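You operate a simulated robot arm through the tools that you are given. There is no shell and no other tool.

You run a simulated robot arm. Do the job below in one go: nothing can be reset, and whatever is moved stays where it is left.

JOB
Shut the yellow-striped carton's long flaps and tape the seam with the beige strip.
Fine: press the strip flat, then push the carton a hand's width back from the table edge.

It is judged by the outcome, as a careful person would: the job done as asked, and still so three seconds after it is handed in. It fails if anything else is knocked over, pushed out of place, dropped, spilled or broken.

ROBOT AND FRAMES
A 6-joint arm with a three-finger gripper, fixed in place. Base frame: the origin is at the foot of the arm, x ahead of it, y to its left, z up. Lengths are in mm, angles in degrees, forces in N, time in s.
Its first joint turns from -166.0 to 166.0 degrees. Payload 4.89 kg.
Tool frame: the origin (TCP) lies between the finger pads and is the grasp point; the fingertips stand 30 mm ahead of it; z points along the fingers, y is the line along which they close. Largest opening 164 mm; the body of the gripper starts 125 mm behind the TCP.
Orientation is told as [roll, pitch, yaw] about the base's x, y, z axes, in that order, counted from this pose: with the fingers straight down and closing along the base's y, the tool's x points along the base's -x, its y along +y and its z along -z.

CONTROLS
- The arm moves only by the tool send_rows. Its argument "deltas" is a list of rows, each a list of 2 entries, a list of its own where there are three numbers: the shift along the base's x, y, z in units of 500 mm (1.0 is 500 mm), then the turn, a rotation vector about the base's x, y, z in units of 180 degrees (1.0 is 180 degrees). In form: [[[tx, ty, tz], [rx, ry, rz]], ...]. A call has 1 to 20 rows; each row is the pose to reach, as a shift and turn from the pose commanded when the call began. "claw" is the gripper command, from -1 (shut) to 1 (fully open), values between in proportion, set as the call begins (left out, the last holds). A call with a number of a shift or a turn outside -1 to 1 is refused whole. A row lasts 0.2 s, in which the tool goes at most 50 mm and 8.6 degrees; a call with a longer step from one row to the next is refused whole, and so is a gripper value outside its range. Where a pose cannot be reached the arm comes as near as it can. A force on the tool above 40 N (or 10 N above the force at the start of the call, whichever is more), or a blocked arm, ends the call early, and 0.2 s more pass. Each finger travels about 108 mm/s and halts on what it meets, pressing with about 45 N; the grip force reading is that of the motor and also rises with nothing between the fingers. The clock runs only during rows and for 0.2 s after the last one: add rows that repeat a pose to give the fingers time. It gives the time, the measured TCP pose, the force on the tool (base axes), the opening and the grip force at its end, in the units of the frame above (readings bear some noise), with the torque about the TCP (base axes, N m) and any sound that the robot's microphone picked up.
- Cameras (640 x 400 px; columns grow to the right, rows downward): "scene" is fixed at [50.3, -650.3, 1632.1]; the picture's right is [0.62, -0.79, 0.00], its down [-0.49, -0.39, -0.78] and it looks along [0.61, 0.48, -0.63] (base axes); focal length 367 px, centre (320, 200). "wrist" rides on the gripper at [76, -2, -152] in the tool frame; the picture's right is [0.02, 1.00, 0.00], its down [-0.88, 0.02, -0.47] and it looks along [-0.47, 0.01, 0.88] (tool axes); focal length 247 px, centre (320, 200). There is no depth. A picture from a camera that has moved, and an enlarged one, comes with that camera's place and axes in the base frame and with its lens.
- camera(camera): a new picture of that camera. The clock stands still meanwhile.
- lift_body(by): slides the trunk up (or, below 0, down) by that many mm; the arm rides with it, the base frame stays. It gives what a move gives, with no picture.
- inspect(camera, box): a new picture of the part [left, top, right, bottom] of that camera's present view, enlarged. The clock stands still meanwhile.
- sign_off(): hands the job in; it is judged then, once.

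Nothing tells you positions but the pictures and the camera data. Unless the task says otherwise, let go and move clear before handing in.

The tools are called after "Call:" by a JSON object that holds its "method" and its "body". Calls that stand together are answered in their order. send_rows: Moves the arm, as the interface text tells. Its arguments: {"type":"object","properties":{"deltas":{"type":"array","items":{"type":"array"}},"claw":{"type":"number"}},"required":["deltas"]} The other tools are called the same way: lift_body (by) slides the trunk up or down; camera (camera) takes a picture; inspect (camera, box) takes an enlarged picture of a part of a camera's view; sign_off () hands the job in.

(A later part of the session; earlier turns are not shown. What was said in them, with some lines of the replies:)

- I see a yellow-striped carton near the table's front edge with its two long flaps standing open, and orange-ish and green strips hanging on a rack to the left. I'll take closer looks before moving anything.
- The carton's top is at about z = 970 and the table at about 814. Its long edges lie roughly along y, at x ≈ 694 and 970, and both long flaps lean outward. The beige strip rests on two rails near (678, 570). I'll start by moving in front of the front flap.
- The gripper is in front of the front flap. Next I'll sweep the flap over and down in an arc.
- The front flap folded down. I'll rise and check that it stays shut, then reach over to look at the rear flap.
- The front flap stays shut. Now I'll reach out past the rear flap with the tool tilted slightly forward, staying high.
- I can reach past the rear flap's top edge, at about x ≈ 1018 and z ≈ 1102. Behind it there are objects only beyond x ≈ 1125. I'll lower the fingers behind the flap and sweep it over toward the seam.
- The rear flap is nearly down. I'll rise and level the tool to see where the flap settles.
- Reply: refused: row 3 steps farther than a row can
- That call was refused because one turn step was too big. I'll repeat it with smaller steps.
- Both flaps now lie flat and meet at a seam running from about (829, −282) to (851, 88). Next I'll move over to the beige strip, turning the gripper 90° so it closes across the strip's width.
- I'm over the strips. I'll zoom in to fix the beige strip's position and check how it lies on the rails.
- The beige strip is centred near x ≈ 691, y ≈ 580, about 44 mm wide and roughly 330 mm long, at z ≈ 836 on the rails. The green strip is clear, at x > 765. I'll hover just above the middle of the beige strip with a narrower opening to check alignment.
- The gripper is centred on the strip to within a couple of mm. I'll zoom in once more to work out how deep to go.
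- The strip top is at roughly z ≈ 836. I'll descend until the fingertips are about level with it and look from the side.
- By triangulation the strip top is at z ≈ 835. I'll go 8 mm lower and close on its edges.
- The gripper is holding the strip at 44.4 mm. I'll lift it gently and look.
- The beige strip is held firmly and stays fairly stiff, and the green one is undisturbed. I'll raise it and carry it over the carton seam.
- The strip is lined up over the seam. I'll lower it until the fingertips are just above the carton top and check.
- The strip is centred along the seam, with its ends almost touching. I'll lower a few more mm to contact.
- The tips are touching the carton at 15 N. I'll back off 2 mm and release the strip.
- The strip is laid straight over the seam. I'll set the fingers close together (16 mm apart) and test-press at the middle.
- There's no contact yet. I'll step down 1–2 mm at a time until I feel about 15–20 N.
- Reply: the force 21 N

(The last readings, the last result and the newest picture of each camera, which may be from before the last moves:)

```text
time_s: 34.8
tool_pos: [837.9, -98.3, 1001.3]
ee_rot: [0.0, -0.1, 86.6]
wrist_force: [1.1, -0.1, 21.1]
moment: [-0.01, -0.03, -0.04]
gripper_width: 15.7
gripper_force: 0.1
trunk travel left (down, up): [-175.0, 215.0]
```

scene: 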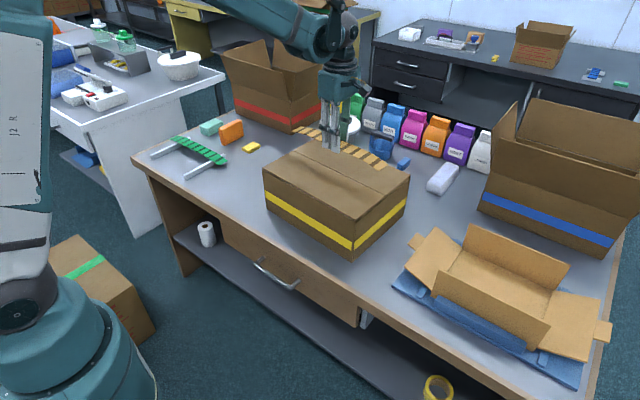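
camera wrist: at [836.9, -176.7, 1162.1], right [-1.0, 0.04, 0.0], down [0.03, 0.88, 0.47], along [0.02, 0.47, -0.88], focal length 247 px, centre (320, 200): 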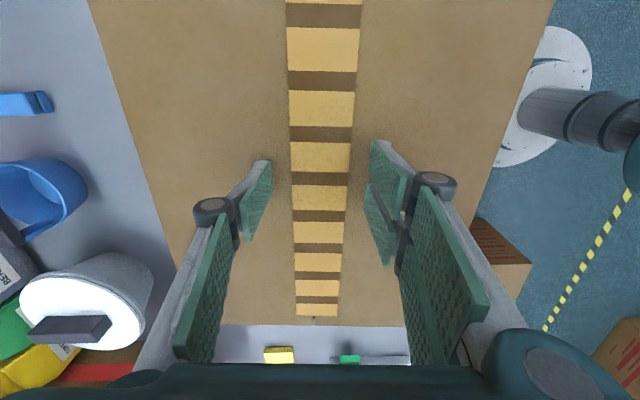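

Commanding z ≈ 1001 presses with a steady 21 N. I'll stamp along the strip toward its +y end, lifting between presses so nothing drags.

Call:
{"method": "send_rows", "body": {"deltas": [[[0, 0, 0.016], [0, 0, 0]], [[0.004, 0.064, 0.016], [0, 0, 0]], [[0.004, 0.064, 0], [0, 0, 0]], [[0.004, 0.064, 0], [0, 0, 0]], [[0.004, 0.064, 0.016], [0, 0, 0]], [[0.008, 0.128, 0.016], [0, 0, 0]], [[0.008, 0.128, 0], [0, 0, 0]], [[0.008, 0.128, 0], [0, 0, 0]], [[0.008, 0.128, 0.016], [0, 0, 0]], [[0.012, 0.192, 0.016], [0, 0, 0]], [[0.012, 0.192, 0], [0, 0, 0]], [[0.012, 0.192, 0], [0, 0, 0]], [[0.012, 0.192, 0.016], [0, 0, 0]], [[0.016, 0.256, 0.016], [0, 0, 0]], [[0.016, 0.256, 0], [0, 0, 0]], [[0.016, 0.256, 0], [0, 0, 0]], [[0.016, 0.256, 0.016], [0, 0, 0]], [[0.02, 0.316, 0.016], [0, 0, 0]], [[0.02, 0.316, 0], [0, 0, 0]], [[0.02, 0.316, 0], [0, 0, 0]]]}}

Call:
{"method": "inspect", "body": {"camera": "scene", "box": [264, 115, 424, 215]}}

```text
time_s: 39.0
tool_pos: [849.4, 58.8, 1004.2]
ee_rot: [0.1, 0.1, 86.5]
wrist_force: [1.1, -3.3, 16.6]
moment: [-0.15, 0.05, -0.04]
gripper_width: 15.4
gripper_force: 0.0
trunk travel left (down, up): [-175.0, 215.0]
```

```text
4.00 times, centred on (344, 165) of scene
camera zoom: at [50.3, -650.3, 1632.1], right [0.62, -0.79, 0.0], down [-0.49, -0.39, -0.78], along [0.61, 0.48, -0.63], focal length 1468 px, centre (224, 340)
```

zoom: 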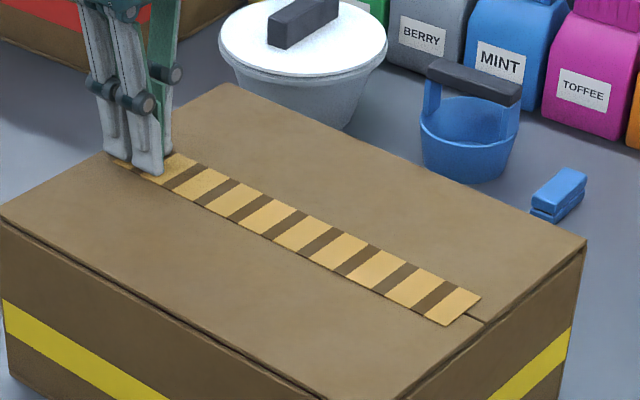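

The +y half is pressed flat. Now I'll do the −y half the same way.

Call:
{"method": "send_rows", "body": {"deltas": [[[0, 0, 0.024], [0, 0, 0]], [[-0.006, -0.096, 0.024], [0, 0, 0]], [[-0.012, -0.192, 0.024], [0, 0, 0]], [[-0.018, -0.288, 0.024], [0, 0, 0]], [[-0.023, -0.382, 0.02], [0, 0, 0]], [[-0.023, -0.382, 0], [0, 0, 0]], [[-0.023, -0.382, 0], [0, 0, 0]], [[-0.023, -0.382, 0.016], [0, 0, 0]], [[-0.027, -0.446, 0.016], [0, 0, 0]], [[-0.027, -0.446, 0], [0, 0, 0]], [[-0.027, -0.446, 0], [0, 0, 0]], [[-0.027, -0.446, 0.016], [0, 0, 0]], [[-0.031, -0.51, 0.016], [0, 0, 0]], [[-0.031, -0.51, 0], [0, 0, 0]], [[-0.031, -0.51, 0], [0, 0, 0]], [[-0.031, -0.51, 0.016], [0, 0, 0]], [[-0.035, -0.574, 0.016], [0, 0, 0]], [[-0.035, -0.574, 0], [0, 0, 0]], [[-0.035, -0.574, 0], [0, 0, 0]], [[-0.035, -0.574, 0.016], [0, 0, 0]]]}}

Call:
{"method": "send_rows", "body": {"deltas": [[[-0.003, -0.044, 0], [0, 0, 0]], [[-0.003, -0.044, -0.016], [0, 0, 0]], [[-0.003, -0.044, -0.016], [0, 0, 0]]]}}

Call:
{"method": "inspect", "body": {"camera": "scene", "box": [264, 115, 424, 215]}}

```text
time_s: 43.2
tool_pos: [831.5, -228.5, 1009.6]
ee_rot: [0.0, 0.0, 86.6]
wrist_force: [-0.1, -0.2, 0.2]
moment: [-0.01, 0.05, 0.01]
gripper_width: 15.9
gripper_force: 0.2
trunk travel left (down, up): [-175.0, 215.0]
```

```text
time_s: 44.0
tool_pos: [829.9, -250.1, 1003.0]
ee_rot: [0.0, -0.1, 86.5]
wrist_force: [2.3, 2.7, 15.9]
moment: [0.13, -0.02, -0.02]
gripper_width: 15.4
gripper_force: 0.1
trunk travel left (down, up): [-175.0, 215.0]
```

```text
4.00 times, centred on (344, 165) of scene
camera zoom: at [50.3, -650.3, 1632.1], right [0.62, -0.79, 0.0], down [-0.49, -0.39, -0.78], along [0.61, 0.48, -0.63], focal length 1468 px, centre (224, 340)
```

zoom: 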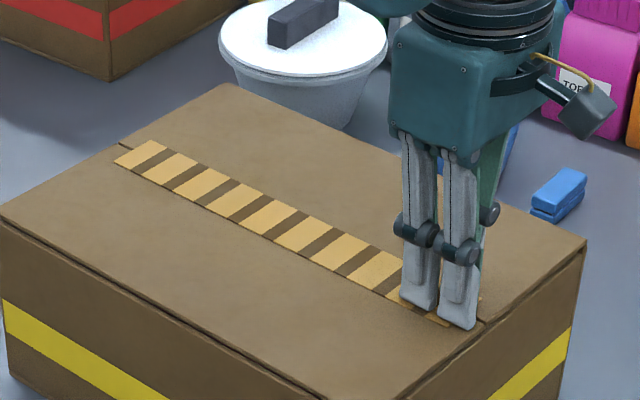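

The whole strip is now pressed down. I'll lift clear, look at the result, and move around to the front of the carton with the gripper turned parallel to its front face.

Call:
{"method": "send_rows", "body": {"deltas": [[[0, 0, 0.08], [0, 0, 0]], [[0, 0, 0.16], [0, 0, 0]], [[0, 0, 0.24], [0, 0, 0]], [[0, 0, 0.3], [0, 0, 0]], [[-0.03, 0.0275, 0.3], [0, 0, -0.042]], [[-0.06, 0.055, 0.3], [0, 0, -0.084]], [[-0.09, 0.0825, 0.3], [0, 0, -0.126]], [[-0.12, 0.11, 0.3], [0, 0, -0.168]], [[-0.15, 0.1375, 0.3], [0, 0, -0.21]], [[-0.18, 0.165, 0.3], [0, 0, -0.252]], [[-0.21, 0.1925, 0.3], [0, 0, -0.294]], [[-0.24, 0.22, 0.3], [0, 0, -0.336]], [[-0.27, 0.2475, 0.3], [0, 0, -0.378]], [[-0.3, 0.275, 0.3], [0, 0, -0.42]], [[-0.33, 0.3025, 0.3], [0, 0, -0.462]], [[-0.36, 0.33, 0.3], [0, 0, -0.5]], [[-0.36, 0.33, 0.3], [0, 0, -0.5]]]}}

Call:
{"method": "inspect", "body": {"camera": "scene", "box": [240, 80, 440, 260]}}

Call:
{"method": "camera", "body": {"camera": "wrist"}}

```text
time_s: 47.6
tool_pos: [650.5, -86.1, 1151.3]
ee_rot: [-0.1, 0.0, -3.6]
wrist_force: [0.9, -0.6, -0.1]
moment: [-0.01, 0.0, 0.02]
gripper_width: 15.9
gripper_force: 0.0
trunk travel left (down, up): [-175.0, 215.0]
```

```text
2.22 times, centred on (340, 170) of scene
camera zoom: at [50.3, -650.3, 1632.1], right [0.62, -0.79, 0.0], down [-0.49, -0.39, -0.78], along [0.61, 0.48, -0.63], focal length 815 px, centre (276, 267)
```

zoom: 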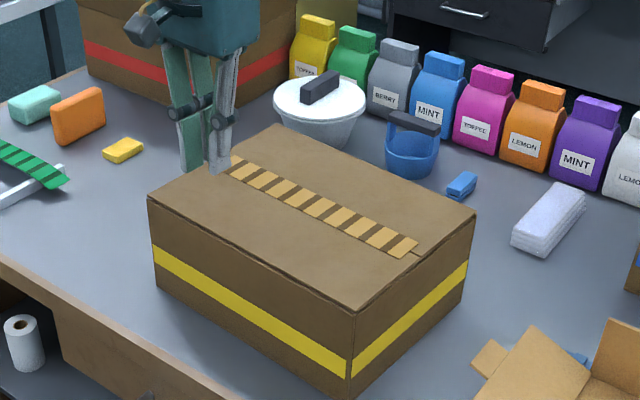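

```text
taken
camera wrist: at [574.9, -83.4, 1305.2], right [0.04, 1.0, 0.0], down [0.88, -0.04, 0.47], along [0.47, -0.02, -0.88], focal length 247 px, centre (320, 200)
```

wrist: 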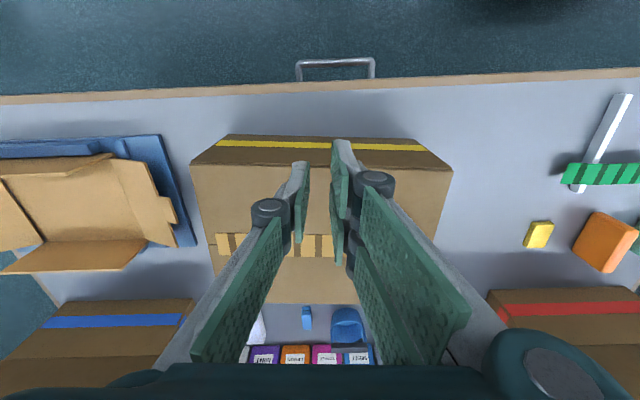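

The strip is centred and flat along the seam. The carton's front face is at x ≈ 697, about 100 mm from the table edge (x ≈ 595). I'll open the fingers wide and lower them in front of the carton for an even two-point push.

Call:
{"method": "send_rows", "body": {"deltas": [[[0, 0, 0], [0, 0, 0]], [[0, 0, 0], [0, 0, 0]], [[-0.01, 0, -0.06], [0, 0, 0]], [[-0.02, 0, -0.14], [0, 0, 0]], [[-0.02, 0, -0.22], [0, 0, 0]], [[-0.02, 0, -0.3], [0, 0, 0]], [[-0.02, 0, -0.38], [0, 0, 0]], [[-0.02, 0, -0.46], [0, 0, 0]], [[-0.02, 0, -0.52], [0, 0, 0]], [[-0.02, 0, -0.52], [0, 0, 0]]], "claw": 1}}

Call:
{"method": "camera", "body": {"camera": "scene"}}

Call:
{"method": "camera", "body": {"camera": "wrist"}}

```text
time_s: 49.8
tool_pos: [642.2, -86.1, 891.6]
ee_rot: [0.0, -0.1, -3.5]
wrist_force: [0.4, -1.0, -0.3]
moment: [0.02, 0.05, 0.0]
gripper_width: 164.2
gripper_force: 0.1
trunk travel left (down, up): [-175.0, 215.0]
```

```text
taken
```

scene: 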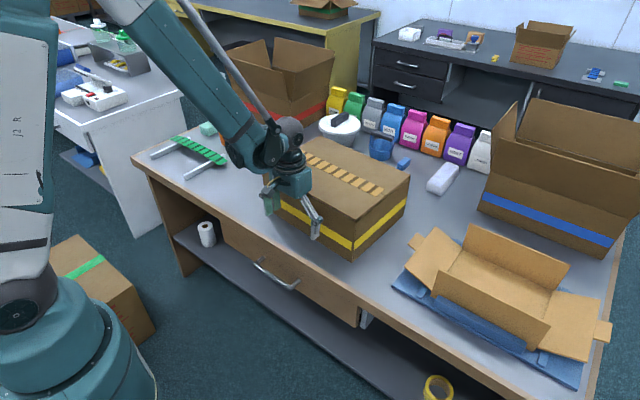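

```text
taken
camera wrist: at [565.6, -83.8, 1045.5], right [0.04, 1.0, 0.0], down [0.88, -0.03, 0.47], along [0.47, -0.02, -0.88], focal length 247 px, centre (320, 200)
```

wrist: 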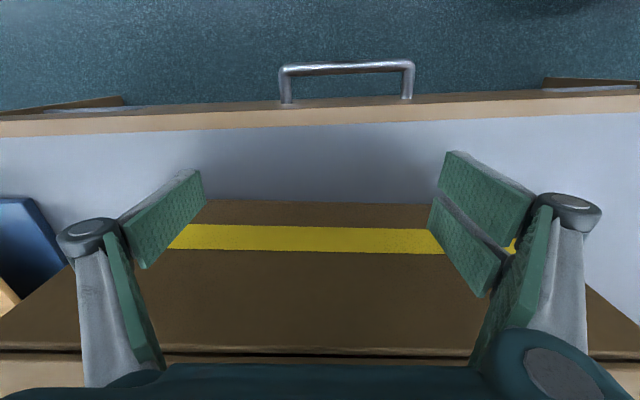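

I'm in position with the fingers wide and low in front of the carton. I'll ease forward to contact first.

Call:
{"method": "send_rows", "body": {"deltas": [[[0.03, 0, 0], [0, 0, 0]], [[0.06, 0, 0], [0, 0, 0]], [[0.08, 0, 0], [0, 0, 0]], [[0.09, 0, 0], [0, 0, 0]], [[0.1, 0, 0], [0, 0, 0]], [[0.1, 0, 0], [0, 0, 0]]]}}

Call:
{"method": "inspect", "body": {"camera": "scene", "box": [240, 80, 440, 260]}}

```text
time_s: 51.2
tool_pos: [690.4, -85.9, 891.8]
ee_rot: [-0.1, 0.0, -3.5]
wrist_force: [-4.7, 0.6, 1.5]
moment: [0.1, -0.43, 0.4]
gripper_width: 164.0
gripper_force: 0.0
trunk travel left (down, up): [-175.0, 215.0]
```

```text
2.22 times, centred on (340, 170) of scene
camera zoom: at [50.3, -650.3, 1632.1], right [0.62, -0.79, 0.0], down [-0.49, -0.39, -0.78], along [0.61, 0.48, -0.63], focal length 815 px, centre (276, 267)
```

zoom: 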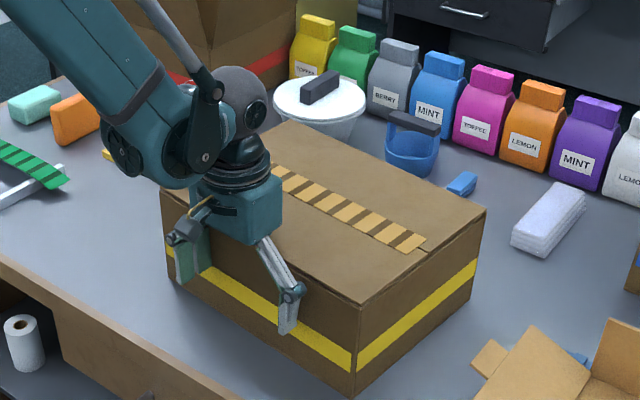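

The carton has already begun to slide at about 5 N. I'll check how it sits against the fingers.

Call:
{"method": "camera", "body": {"camera": "wrist"}}

Call:
{"method": "inspect", "body": {"camera": "scene", "box": [250, 170, 378, 270]}}

```text
taken
camera wrist: at [614.8, -83.6, 1045.4], right [0.04, 1.0, 0.0], down [0.88, -0.03, 0.47], along [0.47, -0.02, -0.88], focal length 247 px, centre (320, 200)
```

wrist: 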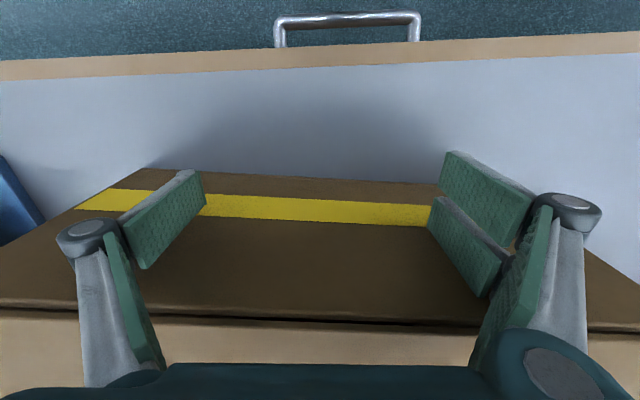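

```text
4.00 times, centred on (314, 220) of scene
camera zoom: at [50.3, -650.3, 1632.1], right [0.62, -0.79, 0.0], down [-0.49, -0.39, -0.78], along [0.61, 0.48, -0.63], focal length 1468 px, centre (344, 120)
```

zoom: 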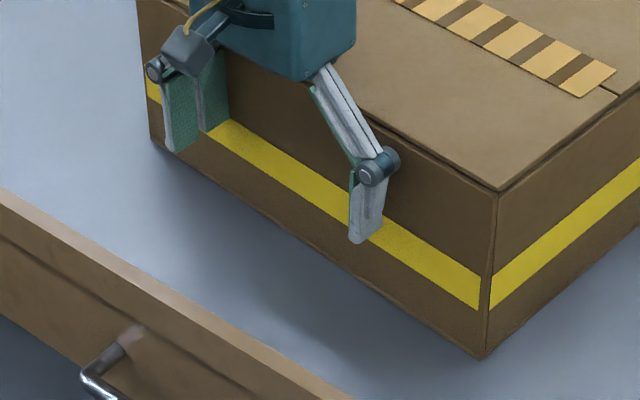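

The forked left finger reaches a bit further forward and has turned the carton by about 2.5°. I'll turn the tool back by that amount while pushing, so the carton returns to its original heading.

Call:
{"method": "send_rows", "body": {"deltas": [[[0.015, 0, 0], [0, 0, 0.004]], [[0.03, 0, 0], [0, 0, 0.008]], [[0.045, 0, 0], [0, 0, 0.012]], [[0.06, 0, 0], [0, 0, 0.0156]], [[0.075, 0, 0], [0, 0, 0.0156]], [[0.09, 0, 0], [0, 0, 0.0156]], [[0.1, 0, 0], [0, 0, 0.0156]], [[0.1, 0, 0], [0, 0, 0.0156]]]}}

Call:
{"method": "camera", "body": {"camera": "wrist"}}

Call:
{"method": "camera", "body": {"camera": "scene"}}

```text
time_s: 53.0
tool_pos: [740.0, -85.9, 891.4]
ee_rot: [-0.1, 0.0, -0.7]
wrist_force: [-6.6, 1.0, -2.3]
moment: [-0.15, -0.27, 0.17]
gripper_width: 164.2
gripper_force: 0.0
trunk travel left (down, up): [-175.0, 215.0]
```

```text
taken
camera wrist: at [664.8, -86.8, 1045.1], right [-0.01, 1.0, 0.0], down [0.88, 0.01, 0.47], along [0.47, 0.0, -0.88], focal length 247 px, centre (320, 200)
```

wrist: 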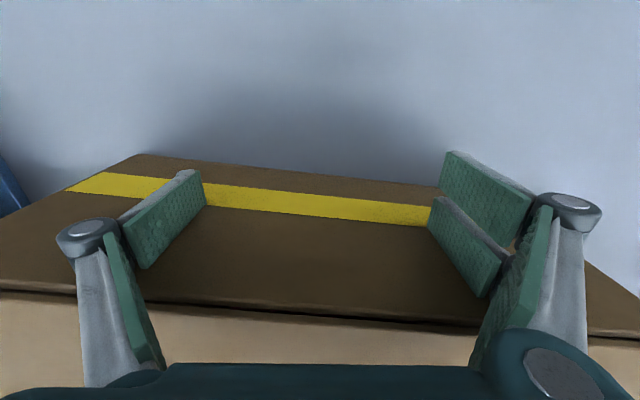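

```text
taken
```

scene: 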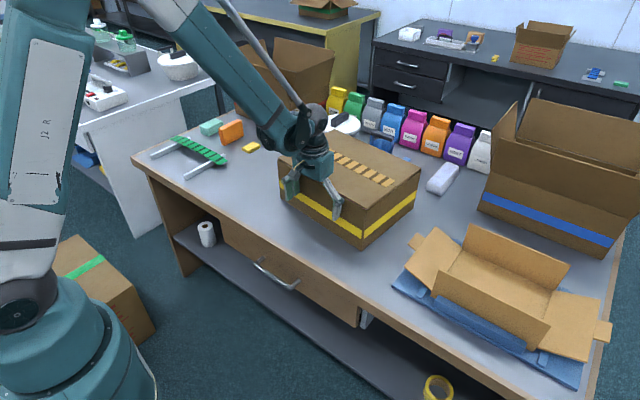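

About 65 mm moved so far, and both fingers are now touching. I'll push the last ~28 mm with a little more turn to square the carton to its earlier heading.

Call:
{"method": "send_rows", "body": {"deltas": [[[0.012, 0, 0], [0, 0, 0.003]], [[0.024, 0, 0], [0, 0, 0.006]], [[0.036, 0, 0], [0, 0, 0.009]], [[0.048, 0, 0], [0, 0, 0.012]], [[0.056, 0, 0], [0, 0, 0.012]], [[0.056, 0, 0], [0, 0, 0.012]]]}}

Call:
{"method": "camera", "body": {"camera": "wrist"}}

```text
time_s: 54.4
tool_pos: [767.6, -86.7, 892.1]
ee_rot: [0.0, 0.1, 1.5]
wrist_force: [-4.8, 1.1, 0.4]
moment: [-0.11, -0.32, 0.29]
gripper_width: 164.0
gripper_force: 0.2
trunk travel left (down, up): [-175.0, 215.0]
```

```text
taken
camera wrist: at [692.4, -90.0, 1045.2], right [-0.05, 1.0, 0.0], down [0.88, 0.04, 0.47], along [0.47, 0.02, -0.88], focal length 247 px, centre (320, 200)
```

wrist: 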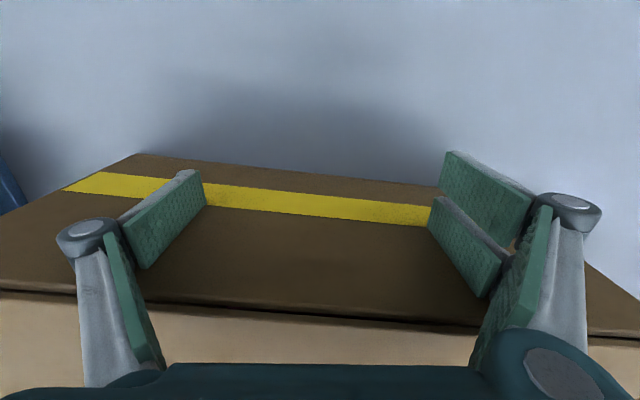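

The carton is about 93 mm further back and at its original heading. I'll retreat straight back, then lift clear and look.

Call:
{"method": "send_rows", "body": {"deltas": [[[-0.04, 0, 0], [0, 0, 0]], [[-0.1, 0, 0], [0, 0, 0]], [[-0.18, 0, 0], [0, 0, 0]], [[-0.22, 0, 0.06], [0, 0, 0]], [[-0.24, 0, 0.15], [0, 0, 0]], [[-0.24, 0, 0.24], [0, 0, 0]], [[-0.26, 0, 0.33], [0, 0, 0]], [[-0.3, 0, 0.42], [0, 0, 0]], [[-0.36, 0, 0.5], [0, 0, 0]], [[-0.42, 0, 0.56], [0, 0, 0]], [[-0.42, 0, 0.62], [0, 0, 0]], [[-0.42, 0, 0.62], [0, 0, 0]]]}}

Call:
{"method": "camera", "body": {"camera": "scene"}}

Call:
{"method": "camera", "body": {"camera": "wrist"}}

Call:
{"method": "inspect", "body": {"camera": "scene", "box": [240, 80, 440, 260]}}

```text
time_s: 57.0
tool_pos: [558.0, -85.1, 1202.0]
ee_rot: [0.0, 0.0, 1.5]
wrist_force: [-0.8, 0.5, 1.5]
moment: [0.01, -0.2, 0.01]
gripper_width: 164.2
gripper_force: 0.0
trunk travel left (down, up): [-175.0, 215.0]
```

```text
taken
```

scene: 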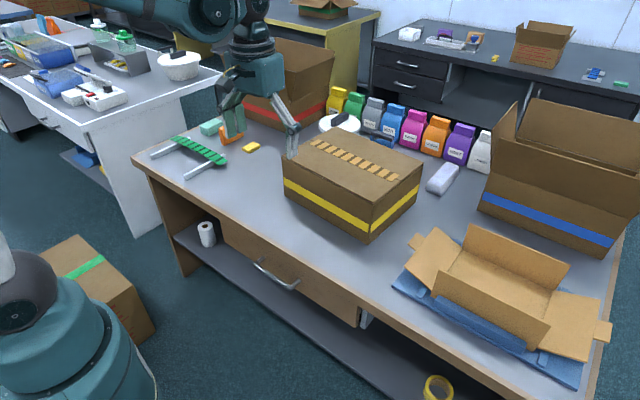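

```text
taken
camera wrist: at [482.5, -89.6, 1355.4], right [-0.05, 1.0, 0.0], down [0.88, 0.04, 0.47], along [0.47, 0.02, -0.88], focal length 247 px, centre (320, 200)
```

wrist: 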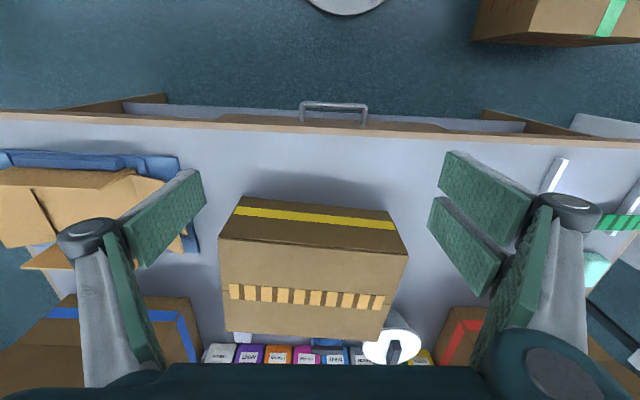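

```text
2.22 times, centred on (340, 170) of scene
camera zoom: at [50.3, -650.3, 1632.1], right [0.62, -0.79, 0.0], down [-0.49, -0.39, -0.78], along [0.61, 0.48, -0.63], focal length 815 px, centre (276, 267)
```

zoom: 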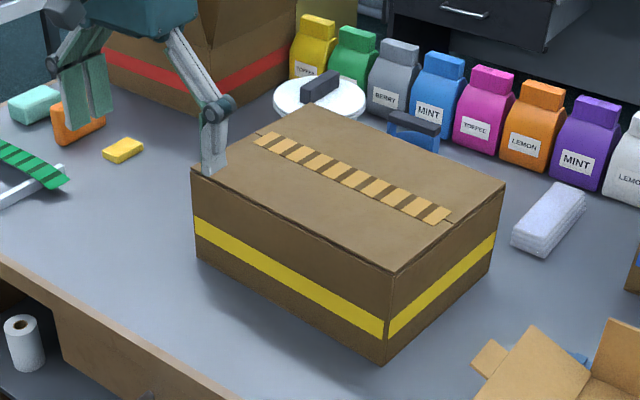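

The carton is closed and taped, and it has moved back about 85–90 mm with everything else where it was. One last close look at the tape before handing in.

Call:
{"method": "inspect", "body": {"camera": "scene", "box": [280, 120, 440, 220]}}

Call:
{"method": "send_rows", "body": {"deltas": [[[0, 0, 0.02], [0, 0, 0]], [[0, 0, 0.02], [0, 0, 0]], [[0, 0, 0.02], [0, 0, 0]], [[0, 0, 0.02], [0, 0, 0]], [[0, 0, 0.02], [0, 0, 0]], [[0, 0, 0.02], [0, 0, 0]], [[0, 0, 0.02], [0, 0, 0]], [[0, 0, 0.02], [0, 0, 0]], [[0, 0, 0.02], [0, 0, 0]], [[0, 0, 0.02], [0, 0, 0]]]}}

Call:
{"method": "inspect", "body": {"camera": "wrist", "box": [200, 180, 440, 350]}}

```text
4.00 times, centred on (360, 170) of scene
camera zoom: at [50.3, -650.3, 1632.1], right [0.62, -0.79, 0.0], down [-0.49, -0.39, -0.78], along [0.61, 0.48, -0.63], focal length 1468 px, centre (160, 320)
```

zoom: 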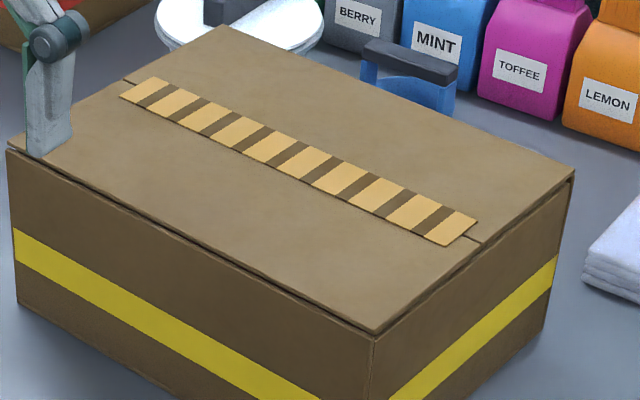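

```text
time_s: 59.2
tool_pos: [558.8, -85.1, 1210.6]
ee_rot: [0.0, 0.0, 1.5]
wrist_force: [-0.1, 0.2, -0.1]
moment: [-0.04, 0.01, 0.02]
gripper_width: 163.9
gripper_force: 0.1
trunk travel left (down, up): [-175.0, 215.0]
```

```text
2.35 times, centred on (320, 265) of wrist
camera zoom: at [483.2, -89.7, 1364.9], right [-0.05, 1.0, 0.0], down [0.88, 0.04, 0.47], along [0.47, 0.02, -0.88], focal length 581 px, centre (320, 47)
```

zoom: 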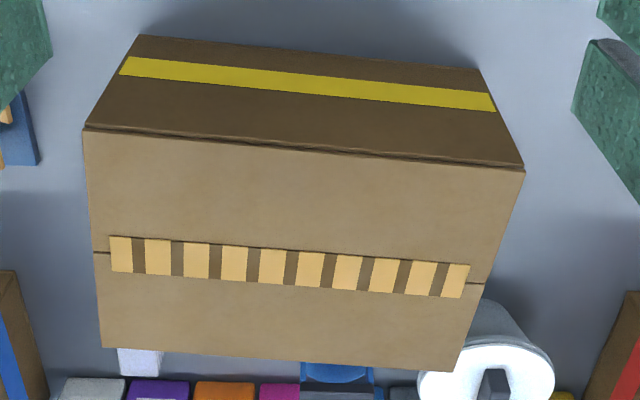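

The long flaps are flat and the beige strip lies straight and flat across the seam. The carton has moved about a hand's width back, nothing else has shifted, and the arm is clear. I'm handing the job in.

Call:
{"method": "sign_off", "body": {}}

```text
The job is handed in.
```

The yellow-striped carton is shut and taped, and I handed the job in. Its long flaps lie flat, and the beige strip is centred on the seam and pressed down along its full length.

- **Position:** I pushed the carton back about 80–92 mm by the camera measurements. It now sits roughly 190 mm from the table edge.
- **How I read "a hand's width back":** the carton already stood about 100 mm from the edge, so I took this as the distance to push it. If you meant the final gap to the edge, it is now too far back.
- **Heading:** the carton turned by about 2.5° during the push. I corrected that, and it ended close to its original heading.
- **Everything else:** the last pictures show nothing else moved or knocked over, including the green strip and the items behind the carton. The gripper is empty and clear of the table.
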